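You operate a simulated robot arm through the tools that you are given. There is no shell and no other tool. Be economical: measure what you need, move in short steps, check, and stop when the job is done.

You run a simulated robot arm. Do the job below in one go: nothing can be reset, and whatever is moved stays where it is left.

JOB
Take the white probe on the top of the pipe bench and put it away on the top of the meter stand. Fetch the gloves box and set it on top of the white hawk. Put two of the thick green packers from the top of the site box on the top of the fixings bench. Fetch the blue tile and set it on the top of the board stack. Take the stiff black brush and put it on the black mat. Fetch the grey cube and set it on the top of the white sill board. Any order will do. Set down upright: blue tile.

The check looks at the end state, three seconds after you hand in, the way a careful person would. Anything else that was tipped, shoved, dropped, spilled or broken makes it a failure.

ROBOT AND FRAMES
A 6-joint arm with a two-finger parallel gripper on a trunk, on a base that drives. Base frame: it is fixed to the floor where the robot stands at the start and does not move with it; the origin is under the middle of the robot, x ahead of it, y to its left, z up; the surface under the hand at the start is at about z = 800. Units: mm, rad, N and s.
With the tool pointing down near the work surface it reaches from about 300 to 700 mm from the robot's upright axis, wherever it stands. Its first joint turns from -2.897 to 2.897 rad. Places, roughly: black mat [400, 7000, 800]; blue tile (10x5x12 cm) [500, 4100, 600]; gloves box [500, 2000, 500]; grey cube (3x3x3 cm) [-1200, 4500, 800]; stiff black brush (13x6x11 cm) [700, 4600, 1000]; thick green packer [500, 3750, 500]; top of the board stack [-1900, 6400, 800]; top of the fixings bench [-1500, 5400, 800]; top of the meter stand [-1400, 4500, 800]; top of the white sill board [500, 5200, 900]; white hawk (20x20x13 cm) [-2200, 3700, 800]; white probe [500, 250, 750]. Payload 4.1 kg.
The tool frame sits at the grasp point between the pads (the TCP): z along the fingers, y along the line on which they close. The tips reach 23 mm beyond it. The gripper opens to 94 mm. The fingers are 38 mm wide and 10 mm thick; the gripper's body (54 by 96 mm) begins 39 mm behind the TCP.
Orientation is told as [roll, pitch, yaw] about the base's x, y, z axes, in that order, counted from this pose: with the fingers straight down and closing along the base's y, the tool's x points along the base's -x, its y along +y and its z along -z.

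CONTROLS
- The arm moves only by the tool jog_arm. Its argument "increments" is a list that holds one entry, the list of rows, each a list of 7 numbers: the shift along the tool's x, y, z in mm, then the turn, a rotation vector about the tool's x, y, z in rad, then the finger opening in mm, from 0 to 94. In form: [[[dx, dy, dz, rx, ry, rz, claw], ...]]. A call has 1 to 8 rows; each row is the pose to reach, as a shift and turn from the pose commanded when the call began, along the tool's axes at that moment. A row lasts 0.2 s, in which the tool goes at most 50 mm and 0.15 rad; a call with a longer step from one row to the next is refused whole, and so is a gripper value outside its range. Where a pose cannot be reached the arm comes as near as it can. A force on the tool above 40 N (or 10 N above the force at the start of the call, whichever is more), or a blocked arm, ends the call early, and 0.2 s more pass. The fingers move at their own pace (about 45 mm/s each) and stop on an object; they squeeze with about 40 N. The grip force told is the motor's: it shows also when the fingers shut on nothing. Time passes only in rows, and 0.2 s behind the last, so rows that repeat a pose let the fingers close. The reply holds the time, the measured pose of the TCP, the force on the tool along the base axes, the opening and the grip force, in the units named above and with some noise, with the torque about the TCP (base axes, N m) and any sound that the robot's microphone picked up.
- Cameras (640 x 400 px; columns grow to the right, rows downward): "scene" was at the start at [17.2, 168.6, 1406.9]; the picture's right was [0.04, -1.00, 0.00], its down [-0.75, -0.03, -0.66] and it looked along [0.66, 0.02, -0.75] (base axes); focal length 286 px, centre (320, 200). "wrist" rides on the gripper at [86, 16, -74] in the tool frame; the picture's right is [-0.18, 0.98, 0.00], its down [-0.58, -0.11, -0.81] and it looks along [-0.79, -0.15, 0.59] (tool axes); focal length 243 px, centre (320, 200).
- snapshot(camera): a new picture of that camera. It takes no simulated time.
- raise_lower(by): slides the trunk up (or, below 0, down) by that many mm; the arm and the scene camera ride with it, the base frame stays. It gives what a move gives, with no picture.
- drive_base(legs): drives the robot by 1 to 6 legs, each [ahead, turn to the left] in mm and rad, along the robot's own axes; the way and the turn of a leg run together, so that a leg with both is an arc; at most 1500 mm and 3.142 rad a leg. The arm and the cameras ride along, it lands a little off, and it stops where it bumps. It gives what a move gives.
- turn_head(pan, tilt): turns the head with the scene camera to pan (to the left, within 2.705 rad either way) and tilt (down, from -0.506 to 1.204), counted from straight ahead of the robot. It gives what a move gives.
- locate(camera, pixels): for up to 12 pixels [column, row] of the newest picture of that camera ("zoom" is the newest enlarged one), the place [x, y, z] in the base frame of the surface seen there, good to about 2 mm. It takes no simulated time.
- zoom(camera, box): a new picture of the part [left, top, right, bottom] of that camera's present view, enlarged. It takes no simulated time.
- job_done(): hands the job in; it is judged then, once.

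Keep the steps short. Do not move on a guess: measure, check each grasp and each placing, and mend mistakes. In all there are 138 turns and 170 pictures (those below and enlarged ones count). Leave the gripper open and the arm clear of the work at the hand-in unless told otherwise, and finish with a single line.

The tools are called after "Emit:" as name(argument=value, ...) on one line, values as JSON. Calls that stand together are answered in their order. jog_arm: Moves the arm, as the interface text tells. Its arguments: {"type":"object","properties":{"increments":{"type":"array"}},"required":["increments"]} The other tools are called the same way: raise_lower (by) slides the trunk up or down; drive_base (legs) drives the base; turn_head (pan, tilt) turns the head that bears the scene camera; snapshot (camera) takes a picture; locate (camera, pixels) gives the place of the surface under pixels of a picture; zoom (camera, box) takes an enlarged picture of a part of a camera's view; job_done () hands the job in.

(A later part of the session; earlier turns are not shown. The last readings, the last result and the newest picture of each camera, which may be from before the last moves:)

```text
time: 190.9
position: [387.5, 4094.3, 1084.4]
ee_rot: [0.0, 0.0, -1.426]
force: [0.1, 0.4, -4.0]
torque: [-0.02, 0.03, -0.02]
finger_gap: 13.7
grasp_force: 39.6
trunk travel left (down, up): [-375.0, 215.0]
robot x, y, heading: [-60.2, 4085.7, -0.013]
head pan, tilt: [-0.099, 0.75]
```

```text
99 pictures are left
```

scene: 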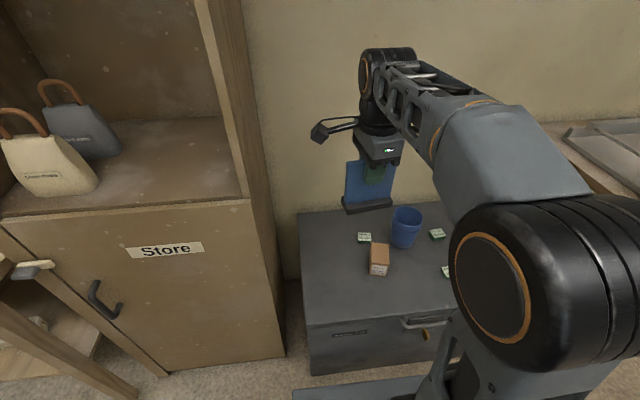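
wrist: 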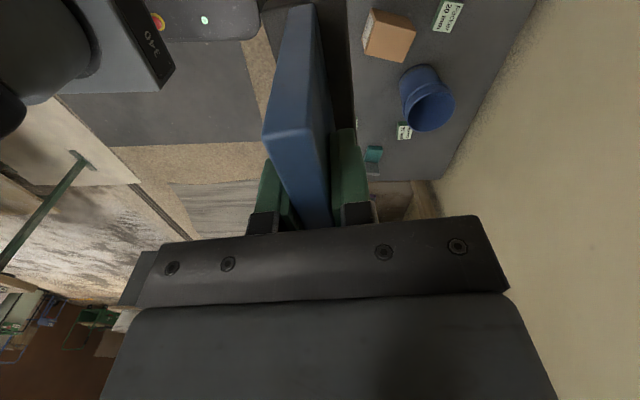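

The tile with its base is held (about 4 N). I'll pull the arm in a bit, back off and drive round to the passage beside the board stack.

Emit:
jog_arm(increments=[[[0, -40, 0, 0, 0, 0, 5], [0, -80, 0, 0, 0, 0, 5], [0, -100, 0, 0, 0, 0, 5]]])

Emit:
drive_base(legs=[[-250, 0], [0, 1.65], [1500, 0], [1465, 0], [0, 1.5]])

Emit:
turn_head(pan=0.2, tilt=0.45)

Emit:
snapshot(camera="scene")

```text
time: 191.7
position: [288.1, 4079.4, 1085.7]
ee_rot: [-0.001, 0.0, -1.426]
force: [-0.4, -0.4, -3.0]
torque: [0.02, 0.06, -0.01]
finger_gap: 13.5
grasp_force: 40.0
trunk travel left (down, up): [-375.0, 215.0]
robot x, y, heading: [-55.6, 4078.1, -0.01]
head pan, tilt: [-0.099, 0.75]
```

```text
time: 215.1
position: [-876.7, 7018.9, 1085.6]
ee_rot: [0.0, 0.0, 1.768]
force: [-0.2, 0.0, -4.2]
torque: [0.03, 0.01, 0.01]
finger_gap: 13.9
grasp_force: 39.9
trunk travel left (down, up): [-375.0, 215.0]
robot x, y, heading: [-528.9, 7032.8, -3.101]
head pan, tilt: [-0.099, 0.75]
```

```text
time: 215.9
position: [-877.6, 7019.7, 1084.3]
ee_rot: [0.0, 0.0, 1.769]
force: [0.1, 0.1, -2.8]
torque: [-0.03, 0.03, -0.01]
finger_gap: 14.0
grasp_force: 40.2
trunk travel left (down, up): [-375.0, 215.0]
robot x, y, heading: [-532.7, 7034.8, -3.104]
head pan, tilt: [0.201, 0.45]
```

```text
98 pictures are left
```

scene: 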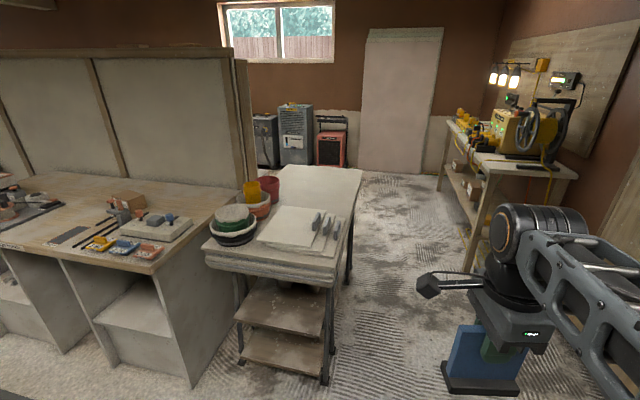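

The passage is clear. I'll straighten, drive 1520 mm in, and turn left to face the stack.

Emit:
drive_base(legs=[[0, -0.035], [1500, 0], [0, 1.57]])

Emit:
turn_head(pan=0.0, tilt=0.75)

Emit:
snapshot(camera="scene")

```text
time: 227.7
position: [-2063.4, 6667.1, 1086.3]
ee_rot: [0.0, -0.001, -2.967]
force: [-0.1, 0.0, -2.6]
torque: [0.0, 0.03, 0.01]
finger_gap: 14.0
grasp_force: 40.2
trunk travel left (down, up): [-375.0, 215.0]
robot x, y, heading: [-2071.1, 7015.9, -1.556]
head pan, tilt: [0.201, 0.45]
```

```text
time: 228.5
position: [-2063.3, 6667.1, 1084.8]
ee_rot: [0.001, 0.0, -2.968]
force: [0.4, 0.4, -2.6]
torque: [-0.04, 0.03, -0.01]
finger_gap: 13.8
grasp_force: 39.7
trunk travel left (down, up): [-375.0, 215.0]
robot x, y, heading: [-2072.1, 7017.6, -1.557]
head pan, tilt: [0.0, 0.75]
```

```text
97 pictures are left
```

scene: 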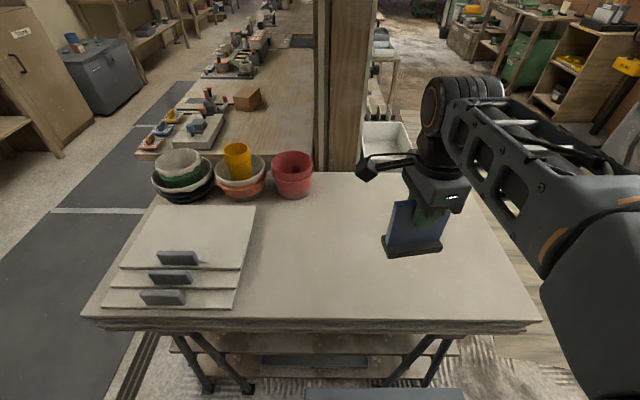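

The stack's middle and right are free. I'll measure the surface.

Emit:
locate(camera="scene", pixels=[[340, 240], [340, 290], [400, 290], [290, 300], [300, 230], [530, 318], [250, 290], [350, 180], [385, 252], [440, 252], [270, 320]])

```text
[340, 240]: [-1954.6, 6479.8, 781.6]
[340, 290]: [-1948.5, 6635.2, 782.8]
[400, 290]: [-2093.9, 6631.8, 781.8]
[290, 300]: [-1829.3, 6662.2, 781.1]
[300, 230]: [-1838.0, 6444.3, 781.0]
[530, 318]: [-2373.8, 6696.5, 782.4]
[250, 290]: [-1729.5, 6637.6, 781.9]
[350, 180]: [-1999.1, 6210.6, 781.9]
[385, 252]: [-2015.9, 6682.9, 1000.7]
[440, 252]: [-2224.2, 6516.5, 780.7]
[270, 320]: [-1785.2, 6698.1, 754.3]
```

Top z is 781.6. I'll set the tile at about (-2020,6500), moving over and then down to 20 mm above.

Emit:
jog_arm(increments=[[[3, 43, 10, 0, 0, 0, 5], [6, 86, 20, 0, 0, 0, 5], [10, 129, 30, 0, 0, 0, 5], [13.5, 172, 45, 0, 0, 0, 5], [13.5, 172, 90, 0, 0, 0, 5], [13.5, 172, 135, 0, 0, 0, 5], [13.5, 172, 180, 0, 0, 0, 5], [13.5, 172, 200, 0, 0, 0, 5]]])

Emit:
zoom(camera="scene", box=[280, 120, 480, 280])

```text
time: 230.3
position: [-2019.6, 6500.4, 884.5]
ee_rot: [-0.003, 0.0, -2.967]
force: [-0.2, -0.2, -4.0]
torque: [0.03, -0.01, -0.01]
finger_gap: 13.9
grasp_force: 40.4
trunk travel left (down, up): [-375.0, 215.0]
robot x, y, heading: [-2068.9, 7014.6, -1.559]
head pan, tilt: [0.0, 0.75]
```

```text
2.50 times, centred on (380, 200) of scene
```

zoom: 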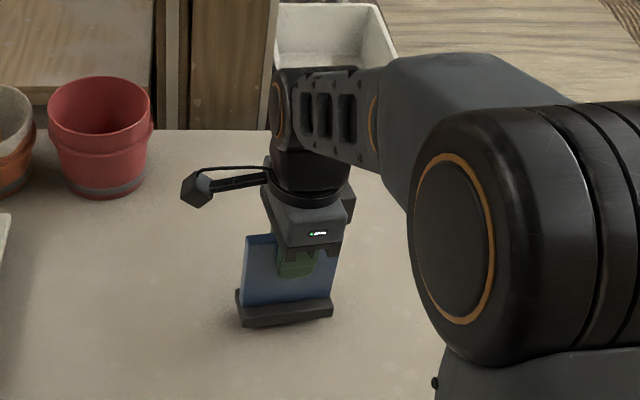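

It's upright and about 15 mm above the surface. I'll lower slowly until contact.

Emit:
jog_arm(increments=[[[0, 0, 6, 0, 0, 0, 5], [0, 0, 10, 0, 0, 0, 5], [0, 0, 13, 0, 0, 0, 5], [0, 0, 14, 0, 0, 0, 5], [0, 0, 15, 0, 0, 0, 5], [0, 0, 15, 0, 0, 0, 5]]])

```text
time: 231.7
position: [-2019.4, 6499.4, 870.5]
ee_rot: [0.001, 0.0, -2.967]
force: [-0.1, -0.3, -3.2]
torque: [-0.01, 0.0, -0.01]
finger_gap: 13.7
grasp_force: 39.6
trunk travel left (down, up): [-375.0, 215.0]
robot x, y, heading: [-2070.5, 7011.6, -1.556]
head pan, tilt: [0.0, 0.75]
```

Emit:
jog_arm(increments=[[[0, 0, 1, 0, 0, 0, 5], [0, 0, 2, 0, 0, 0, 5], [0, 0, 2.5, 0, 0, 0, 5], [0, 0, 2.5, 0, 0, 0, 5]]])

```text
time: 232.7
position: [-2020.3, 6499.2, 869.7]
ee_rot: [0.004, 0.001, -2.968]
force: [-1.3, -4.3, 20.0]
torque: [0.14, -0.22, 0.05]
finger_gap: 13.9
grasp_force: 40.4
trunk travel left (down, up): [-375.0, 215.0]
robot x, y, heading: [-2069.0, 7014.1, -1.561]
head pan, tilt: [0.0, 0.75]
```

That's firm contact at 20 N. I'll ease up 1 mm, open the fingers and rise.

Emit:
jog_arm(increments=[[[0, 0, -1, 0, 0, 0, 5], [0, 0, -1, 0, 0, 0, 25], [0, 0, -1, 0, 0, 0, 45], [0, 0, -1, 0, 0, 0, 45], [0, 0, -40, 0, 0, 0, 45], [0, 0, -85, 0, 0, 0, 45], [0, 0, -130, 0, 0, 0, 45], [0, 0, -170, 0, 0, 0, 45]]])

Emit:
snapshot(camera="wrist")

Emit:
turn_head(pan=0.0, tilt=0.3)

Emit:
snapshot(camera="scene")

```text
time: 234.5
position: [-2020.1, 6498.9, 1038.4]
ee_rot: [-0.001, -0.003, -2.967]
force: [0.7, -0.4, -0.3]
torque: [-0.01, 0.0, -0.03]
finger_gap: 44.9
grasp_force: 0.0
trunk travel left (down, up): [-375.0, 215.0]
robot x, y, heading: [-2070.7, 7016.8, -1.551]
head pan, tilt: [0.0, 0.75]
```

```text
95 pictures are left
```

wrist: 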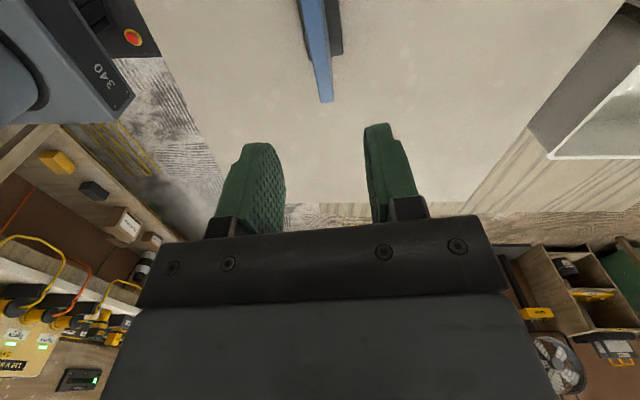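

```text
time: 235.4
position: [-2019.0, 6499.3, 1037.5]
ee_rot: [-0.001, 0.0, -2.968]
force: [1.0, -0.3, 0.8]
torque: [-0.02, 0.0, -0.03]
finger_gap: 45.0
grasp_force: 0.1
trunk travel left (down, up): [-375.0, 215.0]
robot x, y, heading: [-2072.0, 7014.2, -1.557]
head pan, tilt: [0.0, 0.3]
```

```text
94 pictures are left
```

scene: 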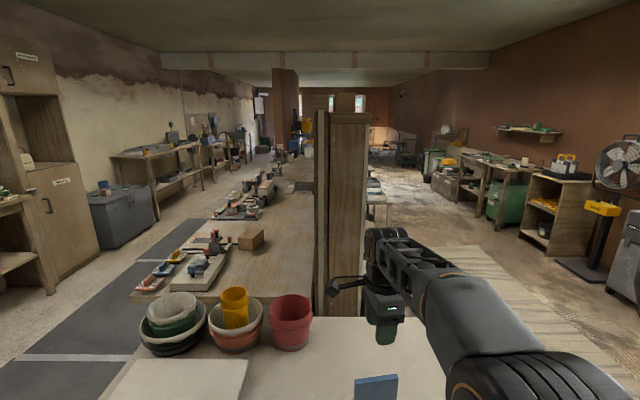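

The tile stands upright on the stack. I'll retract and head back to the site box for the packers.

Emit:
jog_arm(increments=[[[0, -40, -10, 0, 0, 0, 60], [0, -80, -20, 0, 0, 0, 60], [0, -120, -30, 0, 0, 0, 60], [0, -160, -40, 0, 0, 0, 60]]])

Emit:
drive_base(legs=[[0, 1.557], [1500, 0], [0, -1.439], [1500, 0], [1500, 0], [190, 0]])

Emit:
drive_base(legs=[[0, 1.439]])

Emit:
turn_head(pan=-0.05, tilt=0.8)

Emit:
snapshot(camera="scene")

```text
time: 236.4
position: [-2044.8, 6658.0, 1078.8]
ee_rot: [0.0, 0.0, -2.967]
force: [0.7, -0.8, -0.3]
torque: [0.02, -0.02, -0.02]
finger_gap: 60.0
grasp_force: 0.1
trunk travel left (down, up): [-375.0, 215.0]
robot x, y, heading: [-2070.2, 7013.8, -1.558]
head pan, tilt: [0.0, 0.3]
```

```text
time: 266.3
position: [-135.4, 3492.3, 1078.6]
ee_rot: [0.0, -0.001, -2.864]
force: [-0.7, -0.1, -0.7]
torque: [0.02, 0.01, 0.03]
finger_gap: 59.8
grasp_force: 0.2
trunk travel left (down, up): [-375.0, 215.0]
robot x, y, heading: [-197.6, 3842.6, -1.452]
head pan, tilt: [0.0, 0.3]
```

```text
time: 270.2
position: [160.9, 3855.2, 1077.8]
ee_rot: [0.001, -0.001, -1.432]
force: [0.5, -0.3, 0.6]
torque: [-0.02, 0.01, 0.02]
finger_gap: 60.0
grasp_force: 0.0
trunk travel left (down, up): [-375.0, 215.0]
robot x, y, heading: [-197.9, 3846.0, -0.025]
head pan, tilt: [0.0, 0.3]
```

```text
time: 271.2
position: [160.0, 3855.9, 1078.7]
ee_rot: [0.0, 0.0, -1.433]
force: [0.4, -0.2, -0.3]
torque: [0.02, 0.01, -0.02]
finger_gap: 60.0
grasp_force: 0.1
trunk travel left (down, up): [-375.0, 215.0]
robot x, y, heading: [-195.5, 3841.7, -0.024]
head pan, tilt: [-0.051, 0.799]
```

```text
93 pictures are left
```

scene: 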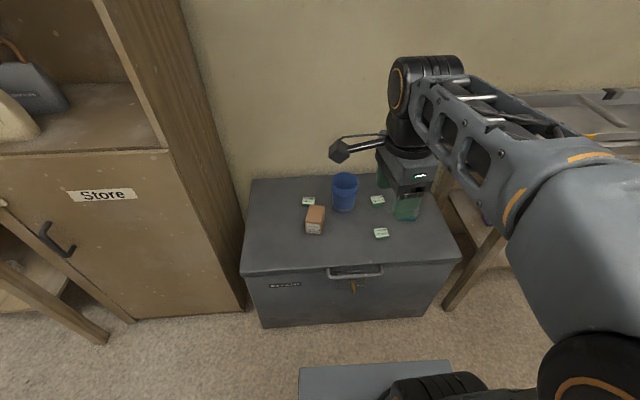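

I'll zoom in on the packers to get their corners.

Emit:
zoom(camera="scene", box=[290, 180, 400, 250])

```text
5.71 times, centred on (345, 215) of scene
```

zoom: 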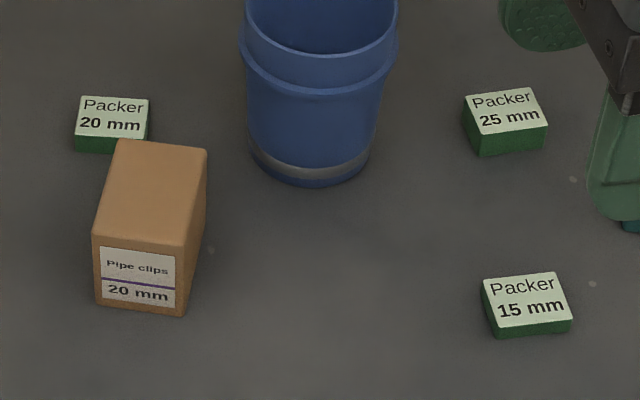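

Emit:
locate(camera="zoom", pixels=[[467, 96], [528, 90], [544, 124], [478, 134], [482, 150], [485, 280], [555, 275], [570, 315], [500, 325], [82, 98], [147, 101], [76, 131]])

```text
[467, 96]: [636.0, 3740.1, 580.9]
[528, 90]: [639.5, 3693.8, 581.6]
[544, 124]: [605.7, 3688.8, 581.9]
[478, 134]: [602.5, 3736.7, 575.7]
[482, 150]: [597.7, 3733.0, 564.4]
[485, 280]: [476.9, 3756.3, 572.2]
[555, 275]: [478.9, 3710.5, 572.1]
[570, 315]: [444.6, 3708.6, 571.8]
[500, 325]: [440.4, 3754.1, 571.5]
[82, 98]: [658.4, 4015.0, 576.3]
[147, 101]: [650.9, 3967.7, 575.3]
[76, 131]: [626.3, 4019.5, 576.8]
```

I'll do the 25 mm packer first: centre (621,3715), top z 582, closing along y. I'll drive 170 mm in, undo the yaw and lower the trunk.

Emit:
drive_base(legs=[[170, 0.02]])

Emit:
jog_arm(increments=[[[0, 0, 0, 0, 0, -0.145, 75], [0, 0, 0, 0, 0, -0.29, 75], [0, 0, 0, 0, 0, -0.435, 75], [0, 0, 0, 0, 0, -0.58, 75], [0, 0, 0, 0, 0, -0.725, 75], [0, 0, 0, 0, 0, -0.87, 75], [0, 0, 0, 0, 0, -1.015, 75], [0, 0, 0, 0, 0, -1.16, 75]]])

Emit:
raise_lower(by=-240)

```text
time: 272.6
position: [330.1, 3861.2, 1077.6]
ee_rot: [0.0, 0.0, -1.412]
force: [0.8, -0.3, 0.4]
torque: [0.02, 0.04, 0.03]
finger_gap: 60.0
grasp_force: 0.0
trunk travel left (down, up): [-375.0, 215.0]
robot x, y, heading: [-26.9, 3845.2, 0.002]
head pan, tilt: [-0.051, 0.799]
```

```text
time: 274.4
position: [330.2, 3860.9, 1078.3]
ee_rot: [0.0, 0.001, -0.251]
force: [-1.3, -0.7, -0.8]
torque: [0.0, 0.01, 0.02]
finger_gap: 75.3
grasp_force: 0.1
trunk travel left (down, up): [-375.0, 215.0]
robot x, y, heading: [-23.8, 3843.4, -0.003]
head pan, tilt: [-0.051, 0.799]
```

```text
time: 276.9
position: [331.5, 3860.6, 838.2]
ee_rot: [0.001, 0.002, -0.254]
force: [-0.2, 0.0, 0.1]
torque: [0.03, 0.0, 0.04]
finger_gap: 75.0
grasp_force: 0.0
trunk travel left (down, up): [-135.0, 455.0]
robot x, y, heading: [-24.8, 3840.8, 0.007]
head pan, tilt: [-0.051, 0.799]
```

Emit:
jog_arm(increments=[[[-39.6, -8.6, 12, 0, 0, -0.11, 75], [-79.2, -17.3, 24, 0, 0, -0.22, 75], [-118.9, -25.9, 36, 0, 0, -0.33, 75], [-158.5, -34.5, 48, 0, 0, -0.33, 75], [-198, -43, 60, 0, 0, -0.33, 75], [-237.8, -51.8, 72, 0, 0, -0.33, 75], [-277.4, -60.4, 90, 0, 0, -0.33, 75], [-317, -69, 108, 0, 0, -0.33, 75]]])

Emit:
snapshot(camera="wrist")

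```text
time: 278.7
position: [619.9, 3715.7, 731.2]
ee_rot: [0.0, 0.001, 0.078]
force: [0.4, -0.1, 1.7]
torque: [-0.03, 0.0, 0.02]
finger_gap: 74.9
grasp_force: 0.0
trunk travel left (down, up): [-135.0, 455.0]
robot x, y, heading: [-26.8, 3843.7, 0.002]
head pan, tilt: [-0.051, 0.799]
```

```text
91 pictures are left
```

wrist: 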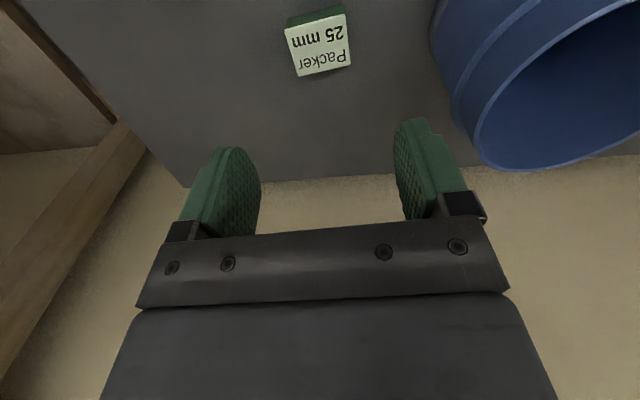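

Emit:
locate(camera="wrist", pixels=[[285, 28], [345, 14], [350, 62], [297, 76], [320, 45], [450, 100], [380, 130]])

```text
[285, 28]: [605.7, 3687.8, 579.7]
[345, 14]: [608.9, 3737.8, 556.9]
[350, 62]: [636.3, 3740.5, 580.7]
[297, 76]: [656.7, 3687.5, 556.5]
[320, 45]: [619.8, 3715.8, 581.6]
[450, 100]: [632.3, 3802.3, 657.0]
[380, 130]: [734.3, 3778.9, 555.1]
```

Confirmed: centre (620.5,3715), box top z 556.5. I'll descend to a TCP of 583 and close.

Emit:
jog_arm(increments=[[[0, 0, 45, 0, 0, 0, 75], [0, 0, 90, 0, 0, 0, 75], [0, 0, 130, 0, 0, 0, 75], [0, 0, 148, 0, 0, 0, 75], [0, 0, 148, 0, 0, 0, 45], [0, 0, 148, 0, 0, 0, 25], [0, 0, 148, 0, 0, 0, 25], [0, 0, 148, 0, 0, 0, 25]]])

Emit:
snapshot(camera="wrist")

```text
time: 280.5
position: [619.7, 3714.8, 582.6]
ee_rot: [0.0, 0.001, 0.075]
force: [0.1, -0.5, -0.2]
torque: [0.01, -0.03, 0.0]
finger_gap: 49.2
grasp_force: 39.8
trunk travel left (down, up): [-135.0, 455.0]
robot x, y, heading: [-26.0, 3843.9, 0.0]
head pan, tilt: [-0.051, 0.799]
```

```text
90 pictures are left
```

wrist: 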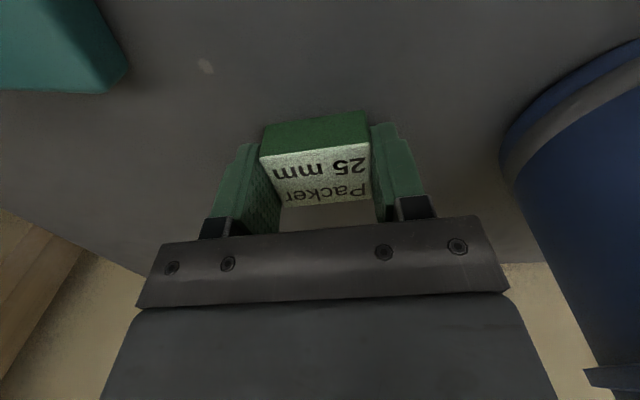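

Gripped at 49 mm. I'll lift, retract and raise the trunk, then drive across to the fixings bench.

Emit:
jog_arm(increments=[[[0, 0, -40, 0, 0, 0, 25], [0, 0, -85, 0, 0, 0, 25], [0, 0, -130, 0, 0, 0, 25], [0, 0, -175, 0, 0, 0, 25], [45, 0, -190, 0, 0, 0, 25], [90, 0, -200, 0, 0, 0, 25], [135, 0, -210, 0, 0, 0, 25], [180, 0, -220, 0, 0, 0, 25]]])

Emit:
raise_lower(by=240)

Emit:
jog_arm(increments=[[[40, 0, 0, 0, 0, 0, 25], [85, 10, 0, 0, 0, 0, 25], [110, 50, 0, 0, 0, 0, 25], [110, 90, -20, 0, 0, 0, 25]]])

Emit:
drive_base(legs=[[-250, 0], [0, 1.905], [1500, 0], [95, 0], [0, 1.236]])

Emit:
turn_head(pan=0.0, tilt=0.7)

Emit:
snapshot(camera="scene")

```text
time: 282.3
position: [442.2, 3701.1, 801.6]
ee_rot: [0.0, 0.003, 0.079]
force: [0.7, -0.5, -1.2]
torque: [0.01, -0.03, 0.01]
finger_gap: 49.1
grasp_force: 40.1
trunk travel left (down, up): [-135.0, 455.0]
robot x, y, heading: [-27.5, 3845.3, 0.005]
head pan, tilt: [-0.051, 0.799]
```

```text
time: 284.8
position: [443.0, 3700.0, 1041.9]
ee_rot: [0.001, 0.001, 0.076]
force: [-0.1, -0.1, -0.2]
torque: [-0.01, -0.03, -0.01]
finger_gap: 49.0
grasp_force: 40.0
trunk travel left (down, up): [-375.0, 215.0]
robot x, y, heading: [-27.8, 3845.9, 0.001]
head pan, tilt: [-0.051, 0.799]
```

```text
time: 285.8
position: [326.7, 3782.2, 1061.5]
ee_rot: [-0.002, -0.001, 0.077]
force: [0.1, -1.1, 0.7]
torque: [0.03, 0.02, 0.01]
finger_gap: 49.2
grasp_force: 39.9
trunk travel left (down, up): [-375.0, 215.0]
robot x, y, heading: [-21.8, 3843.8, -0.004]
head pan, tilt: [-0.051, 0.799]
```

```text
time: 302.9
position: [-1158.3, 5375.8, 1061.9]
ee_rot: [0.0, 0.001, -3.064]
force: [0.1, -1.2, -0.7]
torque: [0.0, 0.02, 0.04]
finger_gap: 49.3
grasp_force: 40.5
trunk travel left (down, up): [-375.0, 215.0]
robot x, y, heading: [-806.2, 5313.0, -3.141]
head pan, tilt: [-0.051, 0.799]
```

```text
time: 303.6
position: [-1157.7, 5375.7, 1062.5]
ee_rot: [0.0, -0.001, -3.063]
force: [0.0, -0.1, -0.7]
torque: [-0.03, 0.04, -0.01]
finger_gap: 49.1
grasp_force: 40.5
trunk travel left (down, up): [-375.0, 215.0]
robot x, y, heading: [-802.2, 5315.1, -3.141]
head pan, tilt: [0.0, 0.7]
```

```text
89 pictures are left
```

scene: 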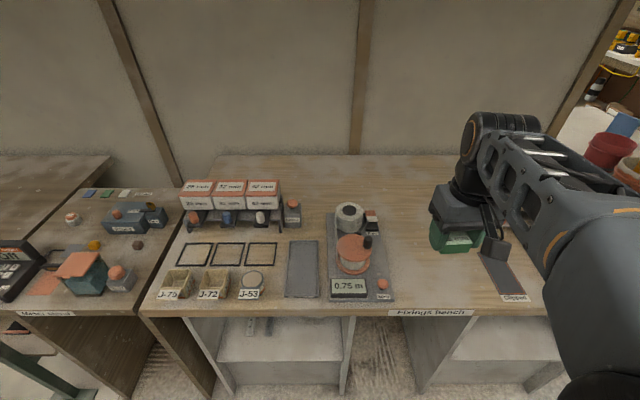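

There's open bench around (415,225) right of the reel tray. I'll measure it.

Emit:
locate(camera="scene", pixels=[[415, 230], [415, 265], [400, 200], [385, 250], [480, 265], [395, 290], [350, 185], [420, 190], [385, 215], [435, 300]])

Emit:
zoom(camera="scene", box=[270, 160, 540, 320])

```text
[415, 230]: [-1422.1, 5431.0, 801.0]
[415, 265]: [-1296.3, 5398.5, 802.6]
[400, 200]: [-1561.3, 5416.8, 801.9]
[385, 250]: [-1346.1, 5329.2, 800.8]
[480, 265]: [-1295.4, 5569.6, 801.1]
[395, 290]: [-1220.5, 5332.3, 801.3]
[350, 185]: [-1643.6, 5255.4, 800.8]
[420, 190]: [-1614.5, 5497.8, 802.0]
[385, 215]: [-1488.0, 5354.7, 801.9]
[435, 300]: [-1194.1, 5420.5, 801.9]
```

```text
2.37 times, centred on (405, 240) of scene
```

zoom: 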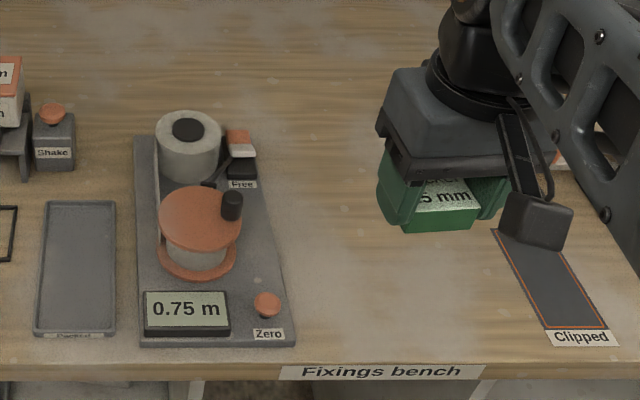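

I'll set it at (-1360,5430). First over the spot, then down to about 8 mm above.

Emit:
jog_arm(increments=[[[-44, -16, 10, 0, 0, 0, 25], [-88, -32, 20, 0, 0, 0, 25], [-132, -48, 35, 0, 0, 0, 25], [-170, -62, 60, 0, 0, 0, 25], [-197, -70, 95, 0, 0, 0, 25], [-197, -70, 140, 0, 0, 0, 25], [-197, -70, 185, 0, 0, 0, 25], [-197, -70, 226, 0, 0, 0, 25]]])

Emit:
snapshot(camera="wrist")

Emit:
jog_arm(increments=[[[0, 0, 3, 0, 0, 0, 25], [0, 0, 5, 0, 0, 0, 25], [0, 0, 7, 0, 0, 0, 25], [0, 0, 8, 0, 0, 0, 25], [0, 0, 8, 0, 0, 0, 25]]])

```text
time: 305.4
position: [-1358.9, 5427.8, 836.8]
ee_rot: [-0.001, -0.001, -3.063]
force: [0.0, -0.9, 0.5]
torque: [0.0, -0.02, 0.02]
finger_gap: 49.1
grasp_force: 40.2
trunk travel left (down, up): [-375.0, 215.0]
robot x, y, heading: [-805.3, 5319.5, -3.139]
head pan, tilt: [0.0, 0.7]
```

```text
87 pictures are left
```

wrist: 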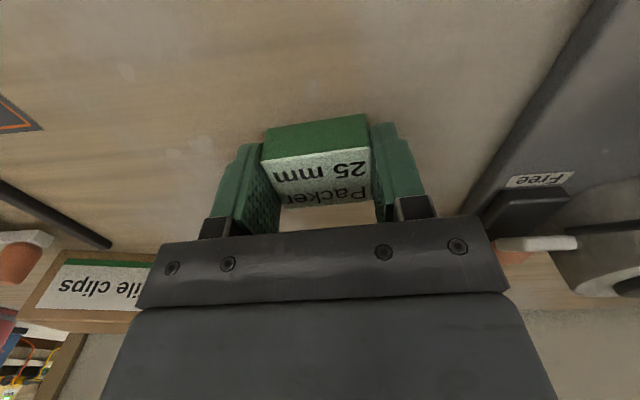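

```text
time: 306.6
position: [-1359.5, 5429.0, 829.1]
ee_rot: [0.001, -0.001, -3.064]
force: [0.1, 0.0, -1.1]
torque: [0.01, -0.02, 0.03]
finger_gap: 49.0
grasp_force: 40.0
trunk travel left (down, up): [-375.0, 215.0]
robot x, y, heading: [-802.9, 5313.8, -3.141]
head pan, tilt: [0.0, 0.7]
```

Emit:
jog_arm(increments=[[[0, 0, 1, 0, 0, 0, 25], [0, 0, 1.7, 0, 0, 0, 25], [0, 0, 1.7, 0, 0, 0, 25]]])

```text
time: 307.4
position: [-1360.4, 5429.1, 826.2]
ee_rot: [-0.002, 0.0, -3.065]
force: [-0.4, 1.1, 4.5]
torque: [-0.06, 0.0, 0.0]
finger_gap: 49.0
grasp_force: 40.1
trunk travel left (down, up): [-375.0, 215.0]
robot x, y, heading: [-808.4, 5316.1, -3.138]
head pan, tilt: [0.0, 0.7]
```

Contact at 4.5 N. I'll release and rise, then draw back.

Emit:
jog_arm(increments=[[[0, 0, 0, 0, 0, 0, 60], [0, 0, 0, 0, 0, 0, 75], [0, 0, 0, 0, 0, 0, 75], [0, 0, -40, 0, 0, 0, 75], [0, 0, -85, 0, 0, 0, 75], [0, 0, -130, 0, 0, 0, 75], [20, 0, -170, 0, 0, 0, 75], [40, 0, -210, 0, 0, 0, 75]]])

Emit:
jog_arm(increments=[[[40, 15, 0, 0, 0, 0, 75], [80, 30, -10, 0, 0, 0, 75], [120, 45, -15, 0, 0, 0, 75], [160, 60, -20, 0, 0, 0, 75]]])

Emit:
snapshot(camera="scene")

```text
time: 309.2
position: [-1322.6, 5433.9, 1035.9]
ee_rot: [0.002, 0.002, -3.063]
force: [0.0, 0.6, 0.1]
torque: [-0.01, -0.03, 0.01]
finger_gap: 74.9
grasp_force: 0.1
trunk travel left (down, up): [-375.0, 215.0]
robot x, y, heading: [-805.7, 5315.5, -3.146]
head pan, tilt: [0.0, 0.7]
```

```text
time: 310.2
position: [-1159.8, 5384.9, 1053.7]
ee_rot: [-0.001, 0.0, -3.062]
force: [-0.6, -0.7, -0.6]
torque: [0.0, -0.01, 0.03]
finger_gap: 75.1
grasp_force: 0.1
trunk travel left (down, up): [-375.0, 215.0]
robot x, y, heading: [-805.6, 5313.2, -3.141]
head pan, tilt: [0.0, 0.7]
```

```text
86 pictures are left
```

scene: 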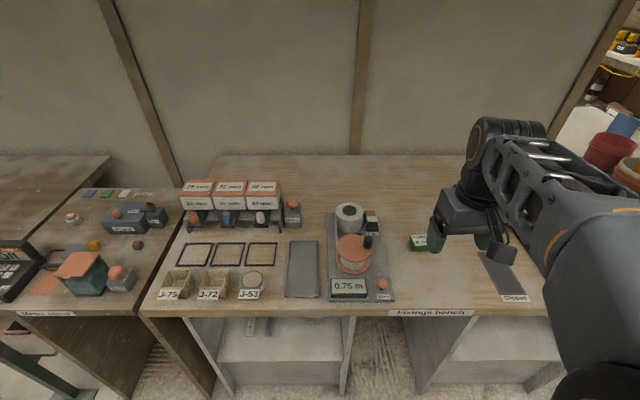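

The first packer is placed. I'll go back for the 20 mm one.

Emit:
drive_base(legs=[[0, 1.987], [1500, 0], [0, 1.155], [165, 0]])

Emit:
snapshot(camera="scene")

```text
time: 326.2
position: [299.6, 3880.6, 1054.6]
ee_rot: [-0.001, 0.001, 0.082]
force: [-0.4, 0.2, -0.7]
torque: [0.0, -0.03, 0.0]
finger_gap: 75.0
grasp_force: 0.1
trunk travel left (down, up): [-375.0, 215.0]
robot x, y, heading: [-58.4, 3952.7, 0.006]
head pan, tilt: [0.0, 0.7]
```

```text
85 pictures are left
```

scene: 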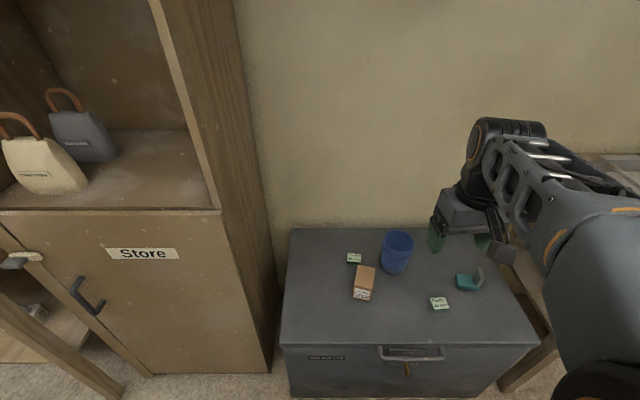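

Emit:
drive_base(legs=[[45, 0]])

Emit:
zoom(camera="scene", box=[330, 230, 430, 315])

```text
time: 327.1
position: [344.8, 3881.6, 1054.5]
ee_rot: [0.0, 0.0, 0.084]
force: [-0.1, 0.3, -0.2]
torque: [0.0, -0.04, 0.02]
finger_gap: 75.0
grasp_force: 0.1
trunk travel left (down, up): [-375.0, 215.0]
robot x, y, heading: [-10.5, 3952.9, 0.003]
head pan, tilt: [0.0, 0.7]
```

```text
4.71 times, centred on (380, 272) of scene
```

zoom: 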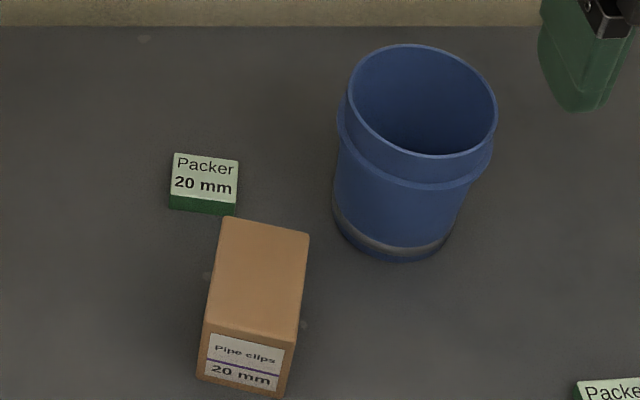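

Emit:
locate(camera="zoom", pixels=[[177, 156], [236, 163], [233, 200], [173, 192], [205, 178], [226, 220], [305, 235], [212, 330], [290, 345], [345, 90], [400, 150]])

```text
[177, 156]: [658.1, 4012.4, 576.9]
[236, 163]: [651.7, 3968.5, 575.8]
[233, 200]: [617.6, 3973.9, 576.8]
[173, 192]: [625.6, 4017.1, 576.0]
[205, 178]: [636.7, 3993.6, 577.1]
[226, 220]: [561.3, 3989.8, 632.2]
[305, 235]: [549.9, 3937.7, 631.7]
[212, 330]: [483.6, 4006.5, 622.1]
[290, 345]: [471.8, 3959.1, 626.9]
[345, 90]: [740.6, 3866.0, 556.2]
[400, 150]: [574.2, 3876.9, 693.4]
```

The packer centre is (638,3993), turned about 9°. I'll close across its short side with the camera facing +y (yaw -1.733). Rotating and shifting first, then the trunk goes down.

Emit:
jog_arm(increments=[[[0, 15, 0, 0, 0, 0.14, 55], [0, 30, 0, 0, 0, 0.28, 55], [0, 45, 0, 0, 0, 0.42, 55], [0, 60, 0, 0, 0, 0.56, 55], [0, 75, 0, 0, 0, 0.7, 55], [0, 90, 0, 0, 0, 0.84, 55], [0, 105, 0, 0, 0, 0.98, 55], [-9, 110, 0, 0, 0, 1.12, 55]]])

Emit:
jog_arm(increments=[[[0, 0, 0, 0, 0, 0.14, 55], [0, 0, 0, 0, 0, 0.28, 55], [0, 0, 0, 0, 0, 0.42, 55], [0, 0, 0, 0, 0, 0.56, 55], [0, 0, 0, 0, 0, 0.697, 55]]])

Emit:
raise_lower(by=-240)

```text
time: 328.9
position: [343.1, 3993.3, 1054.1]
ee_rot: [-0.002, -0.001, -1.038]
force: [-0.2, -1.0, 0.3]
torque: [0.0, -0.02, 0.01]
finger_gap: 55.1
grasp_force: 0.1
trunk travel left (down, up): [-375.0, 215.0]
robot x, y, heading: [-12.8, 3949.7, 0.003]
head pan, tilt: [0.0, 0.7]
```

```text
time: 330.1
position: [343.3, 3993.0, 1053.4]
ee_rot: [0.002, 0.0, -1.736]
force: [0.1, 0.6, -0.3]
torque: [-0.01, 0.0, -0.01]
finger_gap: 54.8
grasp_force: 0.1
trunk travel left (down, up): [-375.0, 215.0]
robot x, y, heading: [-12.6, 3949.2, 0.003]
head pan, tilt: [0.0, 0.7]
```

```text
time: 332.6
position: [343.8, 3991.4, 813.3]
ee_rot: [-0.001, 0.0, -1.736]
force: [0.3, 0.0, 0.2]
torque: [0.0, -0.01, -0.02]
finger_gap: 55.1
grasp_force: 0.1
trunk travel left (down, up): [-135.0, 455.0]
robot x, y, heading: [-8.6, 3947.8, 0.006]
head pan, tilt: [0.0, 0.7]
```

Emit:
jog_arm(increments=[[[7, 41.5, 10, 0, 0, 0, 55], [14, 83, 20, 0, 0, 0, 55], [21, 124.5, 30, 0, 0, 0, 55], [28, 166, 40, 0, 0, 0, 55], [35, 207.5, 50, 0, 0, 0, 55], [42, 249, 65, 0, 0, 0, 55], [49.3, 290.2, 80, 0, 0, 0, 55]]])

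Emit:
snapshot(camera="wrist")

```text
time: 334.2
position: [640.0, 3993.1, 734.3]
ee_rot: [-0.001, -0.001, -1.734]
force: [0.1, 0.2, 0.6]
torque: [0.01, -0.03, 0.01]
finger_gap: 55.0
grasp_force: 0.1
trunk travel left (down, up): [-135.0, 455.0]
robot x, y, heading: [-9.3, 3954.4, 0.004]
head pan, tilt: [0.0, 0.7]
```

```text
83 pictures are left
```

wrist: 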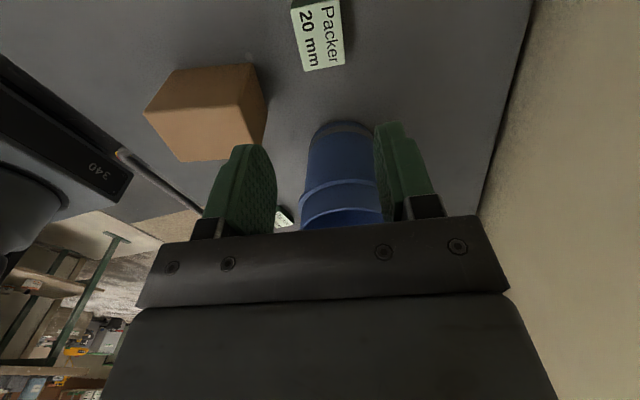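

Emit:
locate(camera="wrist", pixels=[[293, 10], [338, 4], [343, 60], [305, 68], [320, 38], [230, 80]])

```text
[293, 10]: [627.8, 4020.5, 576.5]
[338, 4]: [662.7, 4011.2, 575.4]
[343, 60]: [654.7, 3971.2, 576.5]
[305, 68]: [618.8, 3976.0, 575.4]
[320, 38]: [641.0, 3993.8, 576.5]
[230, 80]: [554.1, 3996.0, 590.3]
```

Centre confirmed at (640.5,3995). I'll descend to a TCP of 582 and close.

Emit:
jog_arm(increments=[[[2, 0, 45, 0, 0, 0, 55], [2, 0, 90, 0, 0, 0, 55], [2, 0, 130, 0, 0, 0, 55], [2, 0, 152, 0, 0, 0, 55], [2, 0, 152, 0, 0, 0, 30], [2, 0, 152, 0, 0, 0, 15], [2, 0, 152, 0, 0, 0, 15], [2, 0, 152, 0, 0, 0, 15]]])

Emit:
snapshot(camera="wrist")

```text
time: 336.0
position: [639.4, 3995.3, 583.2]
ee_rot: [0.0, 0.0, -1.734]
force: [-0.2, -0.2, 0.3]
torque: [0.0, 0.02, -0.01]
finger_gap: 38.5
grasp_force: 40.2
trunk travel left (down, up): [-135.0, 455.0]
robot x, y, heading: [-10.2, 3952.6, 0.005]
head pan, tilt: [0.0, 0.7]
```

```text
82 pictures are left
```

wrist: 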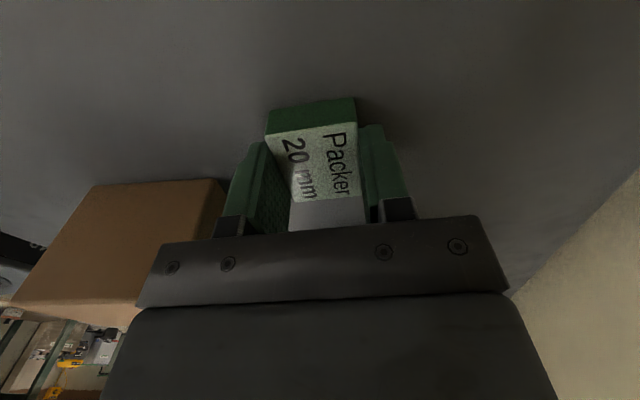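

Gripped at 38.5 mm. I'll lift, retract, raise the trunk and drive back to the fixings bench.

Emit:
jog_arm(increments=[[[0, 0, -40, 0, 0, 0, 15], [0, 0, -85, 0, 0, 0, 15], [0, 0, -130, 0, 0, 0, 15], [0, 0, -175, 0, 0, 0, 15], [-7, -42, -195, 0, 0, 0, 15], [-14, -84, -215, 0, 0, 0, 15], [-21, -126, -230, 0, 0, 0, 15], [-28, -168, -230, 0, 0, 0, 15]]])

Emit:
raise_lower(by=240)

Emit:
jog_arm(increments=[[[-7, -42, 0, 0, 0, 0, 15], [-14, -84, 0, 0, 0, 0, 15], [-20, -120, 0, 0, 0, 0, 15]]])

Emit:
drive_base(legs=[[-250, 0], [0, 1.945], [1470, 0], [0, 1.196]])

Emit:
turn_head(pan=0.0, tilt=0.7)

Emit:
snapshot(camera="scene")

```text
time: 337.8
position: [468.2, 3995.1, 812.6]
ee_rot: [-0.002, -0.001, -1.734]
force: [0.7, 0.0, -0.5]
torque: [0.03, 0.02, 0.02]
finger_gap: 38.9
grasp_force: 39.9
trunk travel left (down, up): [-135.0, 455.0]
robot x, y, heading: [-10.0, 3948.6, 0.008]
head pan, tilt: [0.0, 0.7]
```

```text
time: 340.3
position: [469.4, 3995.5, 1051.9]
ee_rot: [0.001, 0.0, -1.733]
force: [0.2, -0.3, -0.7]
torque: [0.0, -0.01, -0.01]
finger_gap: 38.4
grasp_force: 39.8
trunk travel left (down, up): [-375.0, 215.0]
robot x, y, heading: [-6.3, 3948.5, 0.001]
head pan, tilt: [0.0, 0.7]
```

```text
time: 341.1
position: [344.5, 3994.6, 1053.4]
ee_rot: [0.0, 0.001, -1.734]
force: [0.5, -0.1, 0.3]
torque: [-0.02, -0.01, -0.03]
finger_gap: 39.0
grasp_force: 40.7
trunk travel left (down, up): [-375.0, 215.0]
robot x, y, heading: [-11.2, 3951.1, 0.012]
head pan, tilt: [0.0, 0.7]
```

```text
time: 357.3
position: [-1116.9, 5297.0, 1052.7]
ee_rot: [0.001, 0.0, 1.363]
force: [-0.4, 0.3, -0.5]
torque: [0.0, 0.0, -0.01]
finger_gap: 38.7
grasp_force: 40.4
trunk travel left (down, up): [-375.0, 215.0]
robot x, y, heading: [-757.3, 5324.0, 3.101]
head pan, tilt: [0.0, 0.7]
```

```text
time: 357.9
position: [-1115.3, 5298.1, 1052.9]
ee_rot: [0.001, -0.002, 1.363]
force: [-0.4, -1.2, -0.7]
torque: [0.0, 0.03, 0.05]
finger_gap: 38.5
grasp_force: 40.2
trunk travel left (down, up): [-375.0, 215.0]
robot x, y, heading: [-761.8, 5329.9, 3.107]
head pan, tilt: [0.0, 0.7]
```

```text
81 pictures are left
```

scene: 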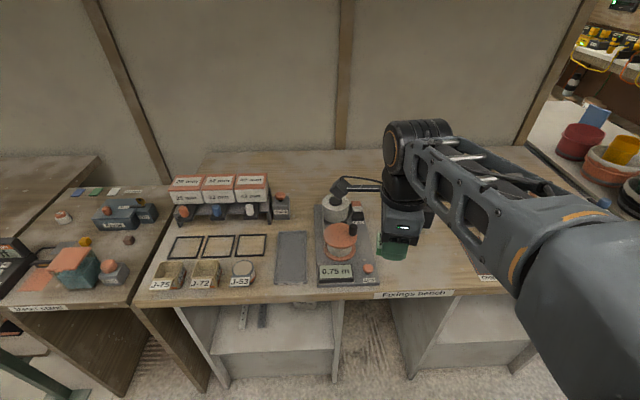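

Target is (-1250,5470), clear of the first packer and the reel. I'll move over, then lower.

Emit:
jog_arm(increments=[[[-28, 33, 0, 0, 0, 0, 15], [-56, 66, 0, 0, 0, 0, 15], [-84, 100, 0, 0, 0, 0, 15], [-112, 133, 0, 0, 0, 0, 15], [-140.8, 166.6, 10, 0, 0, 0, 15], [-140.8, 166.6, 55, 0, 0, 0, 15], [-140.8, 166.6, 100, 0, 0, 0, 15], [-140.8, 166.6, 140, 0, 0, 0, 15]]])

Emit:
snapshot(camera="scene")

Emit:
snapshot(camera="wrist")

```text
time: 359.7
position: [-1250.2, 5470.7, 910.4]
ee_rot: [-0.001, 0.0, 1.365]
force: [-0.1, 0.1, -1.0]
torque: [-0.01, 0.0, 0.02]
finger_gap: 38.7
grasp_force: 40.1
trunk travel left (down, up): [-375.0, 215.0]
robot x, y, heading: [-763.5, 5327.2, 3.105]
head pan, tilt: [0.0, 0.7]
```

```text
80 pictures are left
```

scene: 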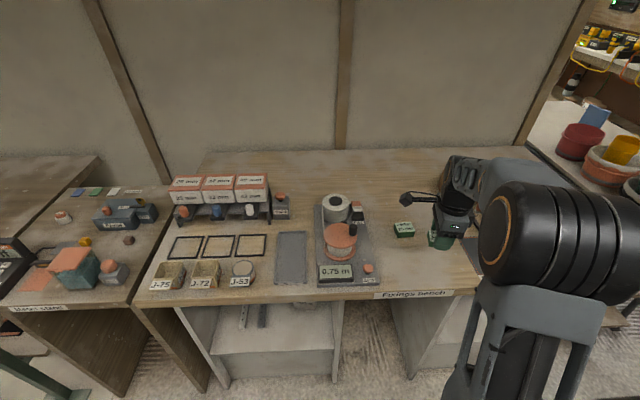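

```text
79 pictures are left
```

wrist: 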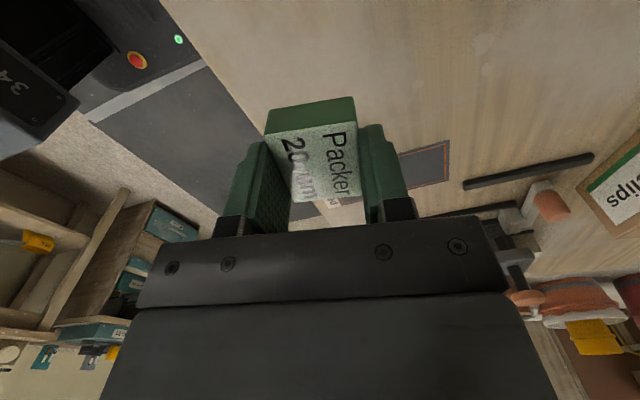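

Clear beneath. Lowering to contact.

Emit:
jog_arm(increments=[[[0, 0, 40, 0, 0, 0, 15], [0, 0, 70, 0, 0, 0, 15], [0, 0, 76, 0, 0, 0, 15], [0, 0, 79, 0, 0, 0, 15], [0, 0, 81, 0, 0, 0, 15], [0, 0, 82, 0, 0, 0, 15], [0, 0, 82, 0, 0, 0, 15]]])

```text
time: 361.3
position: [-1249.2, 5470.8, 831.5]
ee_rot: [-0.001, -0.001, 1.364]
force: [-0.7, -0.5, -0.4]
torque: [0.03, 0.01, -0.01]
finger_gap: 38.5
grasp_force: 40.0
trunk travel left (down, up): [-375.0, 215.0]
robot x, y, heading: [-758.1, 5326.2, 3.103]
head pan, tilt: [0.0, 0.7]
```

Emit:
jog_arm(increments=[[[0, 0, 1, 0, 0, 0, 15], [0, 0, 2, 0, 0, 0, 15], [0, 0, 3, 0, 0, 0, 15], [0, 0, 3, 0, 0, 0, 15]]])

```text
time: 362.3
position: [-1250.5, 5470.5, 828.4]
ee_rot: [0.001, 0.0, 1.362]
force: [-0.4, 0.1, -0.6]
torque: [0.01, 0.0, -0.01]
finger_gap: 38.5
grasp_force: 39.7
trunk travel left (down, up): [-375.0, 215.0]
robot x, y, heading: [-760.1, 5325.9, 3.106]
head pan, tilt: [0.0, 0.7]
```

Emit:
jog_arm(increments=[[[0, 0, 1, 0, 0, 0, 15], [0, 0, 1.7, 0, 0, 0, 15], [0, 0, 1.7, 0, 0, 0, 15]]])

```text
time: 363.1
position: [-1250.6, 5470.3, 825.7]
ee_rot: [0.0, 0.0, 1.362]
force: [0.5, -0.7, 2.2]
torque: [0.0, 0.0, -0.01]
finger_gap: 38.9
grasp_force: 40.2
trunk travel left (down, up): [-375.0, 215.0]
robot x, y, heading: [-756.4, 5326.9, 3.103]
head pan, tilt: [0.0, 0.7]
```

Contact. I'll release, rise and un-yaw.

Emit:
jog_arm(increments=[[[0, 0, 0, 0, 0, 0, 50], [0, 0, 0, 0, 0, 0, 62], [0, 0, 0, 0, 0, 0, 62], [0, 0, -40, 0, 0, 0, 62], [0, 0, -85, 0, 0, 0, 62], [0, 0, -130, 0, 0, 0, 62], [0, 0, -175, 0, 0, 0, 62], [0, 0, -215, 0, 0, 0, 62]]])

Emit:
jog_arm(increments=[[[30, -20, 0, 0, 0, -0.14, 62], [60, -40, 0, 0, 0, -0.28, 62], [90, -60, 0, 0, 0, -0.42, 62], [110, -80, 0, 0, 0, -0.56, 62], [130, -100, 0, 0, 0, -0.7, 62], [130, -120, 0, 0, 0, -0.84, 62], [130, -130, 0, 0, 0, -0.98, 62], [130, -130, 0, 0, 0, -1.12, 62]]])

Emit:
jog_arm(increments=[[[0, 0, 0, 0, 0, -0.14, 62], [0, 0, 0, 0, 0, -0.28, 62], [0, 0, 0, 0, 0, -0.42, 62], [0, 0, 0, 0, 0, -0.56, 62], [0, 0, 0, 0, 0, -0.62, 62]]])

Emit:
snapshot(camera="scene")

```text
time: 364.9
position: [-1250.9, 5472.0, 1042.8]
ee_rot: [-0.001, 0.001, 1.364]
force: [0.3, 0.1, 0.1]
torque: [0.04, 0.01, 0.02]
finger_gap: 62.1
grasp_force: 0.1
trunk travel left (down, up): [-375.0, 215.0]
robot x, y, heading: [-759.5, 5326.6, 3.105]
head pan, tilt: [0.0, 0.7]
```

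```text
time: 366.7
position: [-1150.3, 5317.0, 1041.7]
ee_rot: [-0.002, 0.001, 2.488]
force: [-0.4, -0.1, -0.1]
torque: [0.01, 0.02, 0.0]
finger_gap: 61.8
grasp_force: 0.0
trunk travel left (down, up): [-375.0, 215.0]
robot x, y, heading: [-756.3, 5324.3, 3.104]
head pan, tilt: [0.0, 0.7]
```

```text
time: 367.9
position: [-1148.3, 5316.9, 1040.3]
ee_rot: [0.0, 0.0, 3.105]
force: [0.1, 0.3, -0.1]
torque: [0.01, -0.01, -0.01]
finger_gap: 62.0
grasp_force: 0.1
trunk travel left (down, up): [-375.0, 215.0]
robot x, y, heading: [-761.2, 5323.1, 3.103]
head pan, tilt: [0.0, 0.7]
```

```text
78 pictures are left
```

scene: 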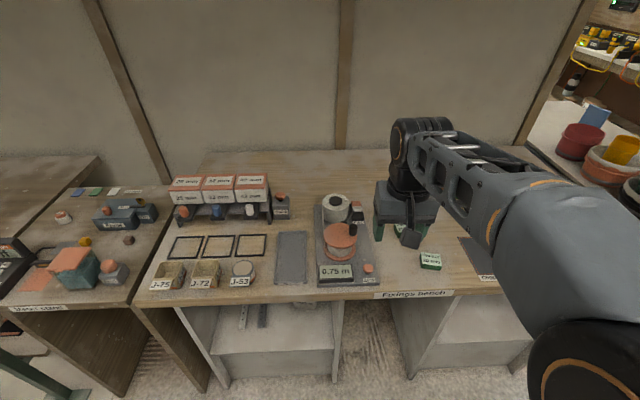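

Both packers are on the fixings bench. Last is the gloves box on a low shelf at about (500,2000,500). I'll drive there.

Emit:
drive_base(legs=[[0, 1.738], [1500, 0], [1500, 0], [350, 0], [0, 1.442]])

Emit:
turn_head(pan=0.0, tilt=0.6)

Emit:
snapshot(camera="scene")

```text
time: 392.2
position: [-36.6, 1958.5, 1040.4]
ee_rot: [-0.002, 0.0, -0.041]
force: [-0.7, 0.2, -0.2]
torque: [0.03, 0.02, -0.02]
finger_gap: 62.2
grasp_force: 0.0
trunk travel left (down, up): [-375.0, 215.0]
robot x, y, heading: [-425.6, 1951.0, -0.044]
head pan, tilt: [0.0, 0.7]
```

```text
time: 392.9
position: [-36.4, 1958.0, 1040.7]
ee_rot: [0.0, 0.0, -0.043]
force: [0.6, 0.0, -0.7]
torque: [0.0, 0.0, -0.01]
finger_gap: 62.1
grasp_force: 0.0
trunk travel left (down, up): [-375.0, 215.0]
robot x, y, heading: [-425.6, 1947.7, -0.042]
head pan, tilt: [0.0, 0.6]
```

```text
77 pictures are left
```

scene: 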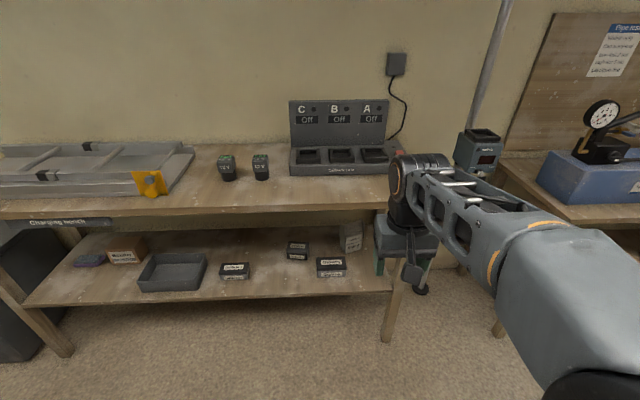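

Emit:
zoom(camera="scene", box=[60, 210, 400, 310])

Emit:
locate(camera="scene", pixels=[[126, 250], [233, 271], [297, 250], [330, 267], [350, 240], [172, 270], [200, 210], [200, 300], [90, 262], [170, 232]])

```text
1.88 times, centred on (230, 260) of scene
```

zoom: 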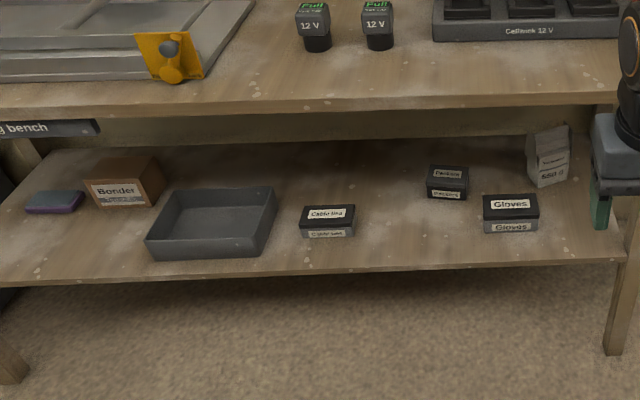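

```text
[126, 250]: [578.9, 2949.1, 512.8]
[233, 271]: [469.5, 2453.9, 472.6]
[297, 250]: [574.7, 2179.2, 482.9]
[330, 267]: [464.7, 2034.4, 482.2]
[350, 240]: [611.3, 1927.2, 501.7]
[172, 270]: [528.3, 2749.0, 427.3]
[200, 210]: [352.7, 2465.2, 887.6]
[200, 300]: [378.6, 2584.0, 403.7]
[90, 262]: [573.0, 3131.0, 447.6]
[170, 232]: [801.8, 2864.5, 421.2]
```

The gloves box is at scene (330,267), on the shelf's front. I'll zoom in and measure its corners and the space above.

Emit:
zoom(camera="scene", box=[280, 220, 380, 290])

```text
5.71 times, centred on (330, 255) of scene
```

zoom: 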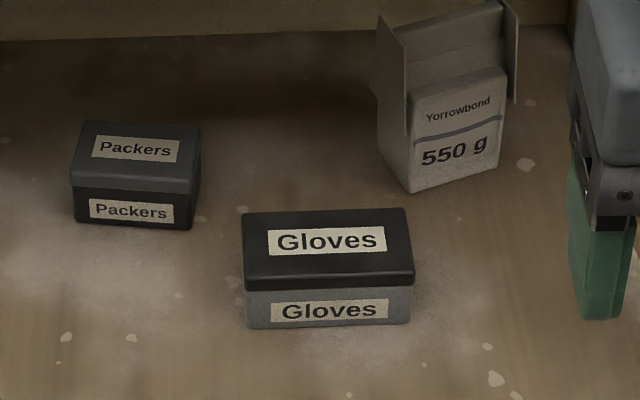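

Emit:
locate(camera="zoom", pixels=[[247, 280], [411, 275], [405, 212], [245, 215], [250, 325], [410, 322], [330, 240], [330, 350], [195, 135], [440, 180], [20, 375], [330, 15]])

```text
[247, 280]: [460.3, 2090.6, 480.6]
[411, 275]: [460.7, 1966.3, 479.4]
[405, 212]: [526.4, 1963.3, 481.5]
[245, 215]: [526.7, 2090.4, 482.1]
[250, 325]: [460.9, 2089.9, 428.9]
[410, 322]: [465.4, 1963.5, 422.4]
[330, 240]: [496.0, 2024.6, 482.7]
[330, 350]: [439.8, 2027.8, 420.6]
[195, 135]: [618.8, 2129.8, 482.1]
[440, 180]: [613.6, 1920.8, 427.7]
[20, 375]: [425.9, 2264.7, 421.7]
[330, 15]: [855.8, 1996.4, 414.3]
```

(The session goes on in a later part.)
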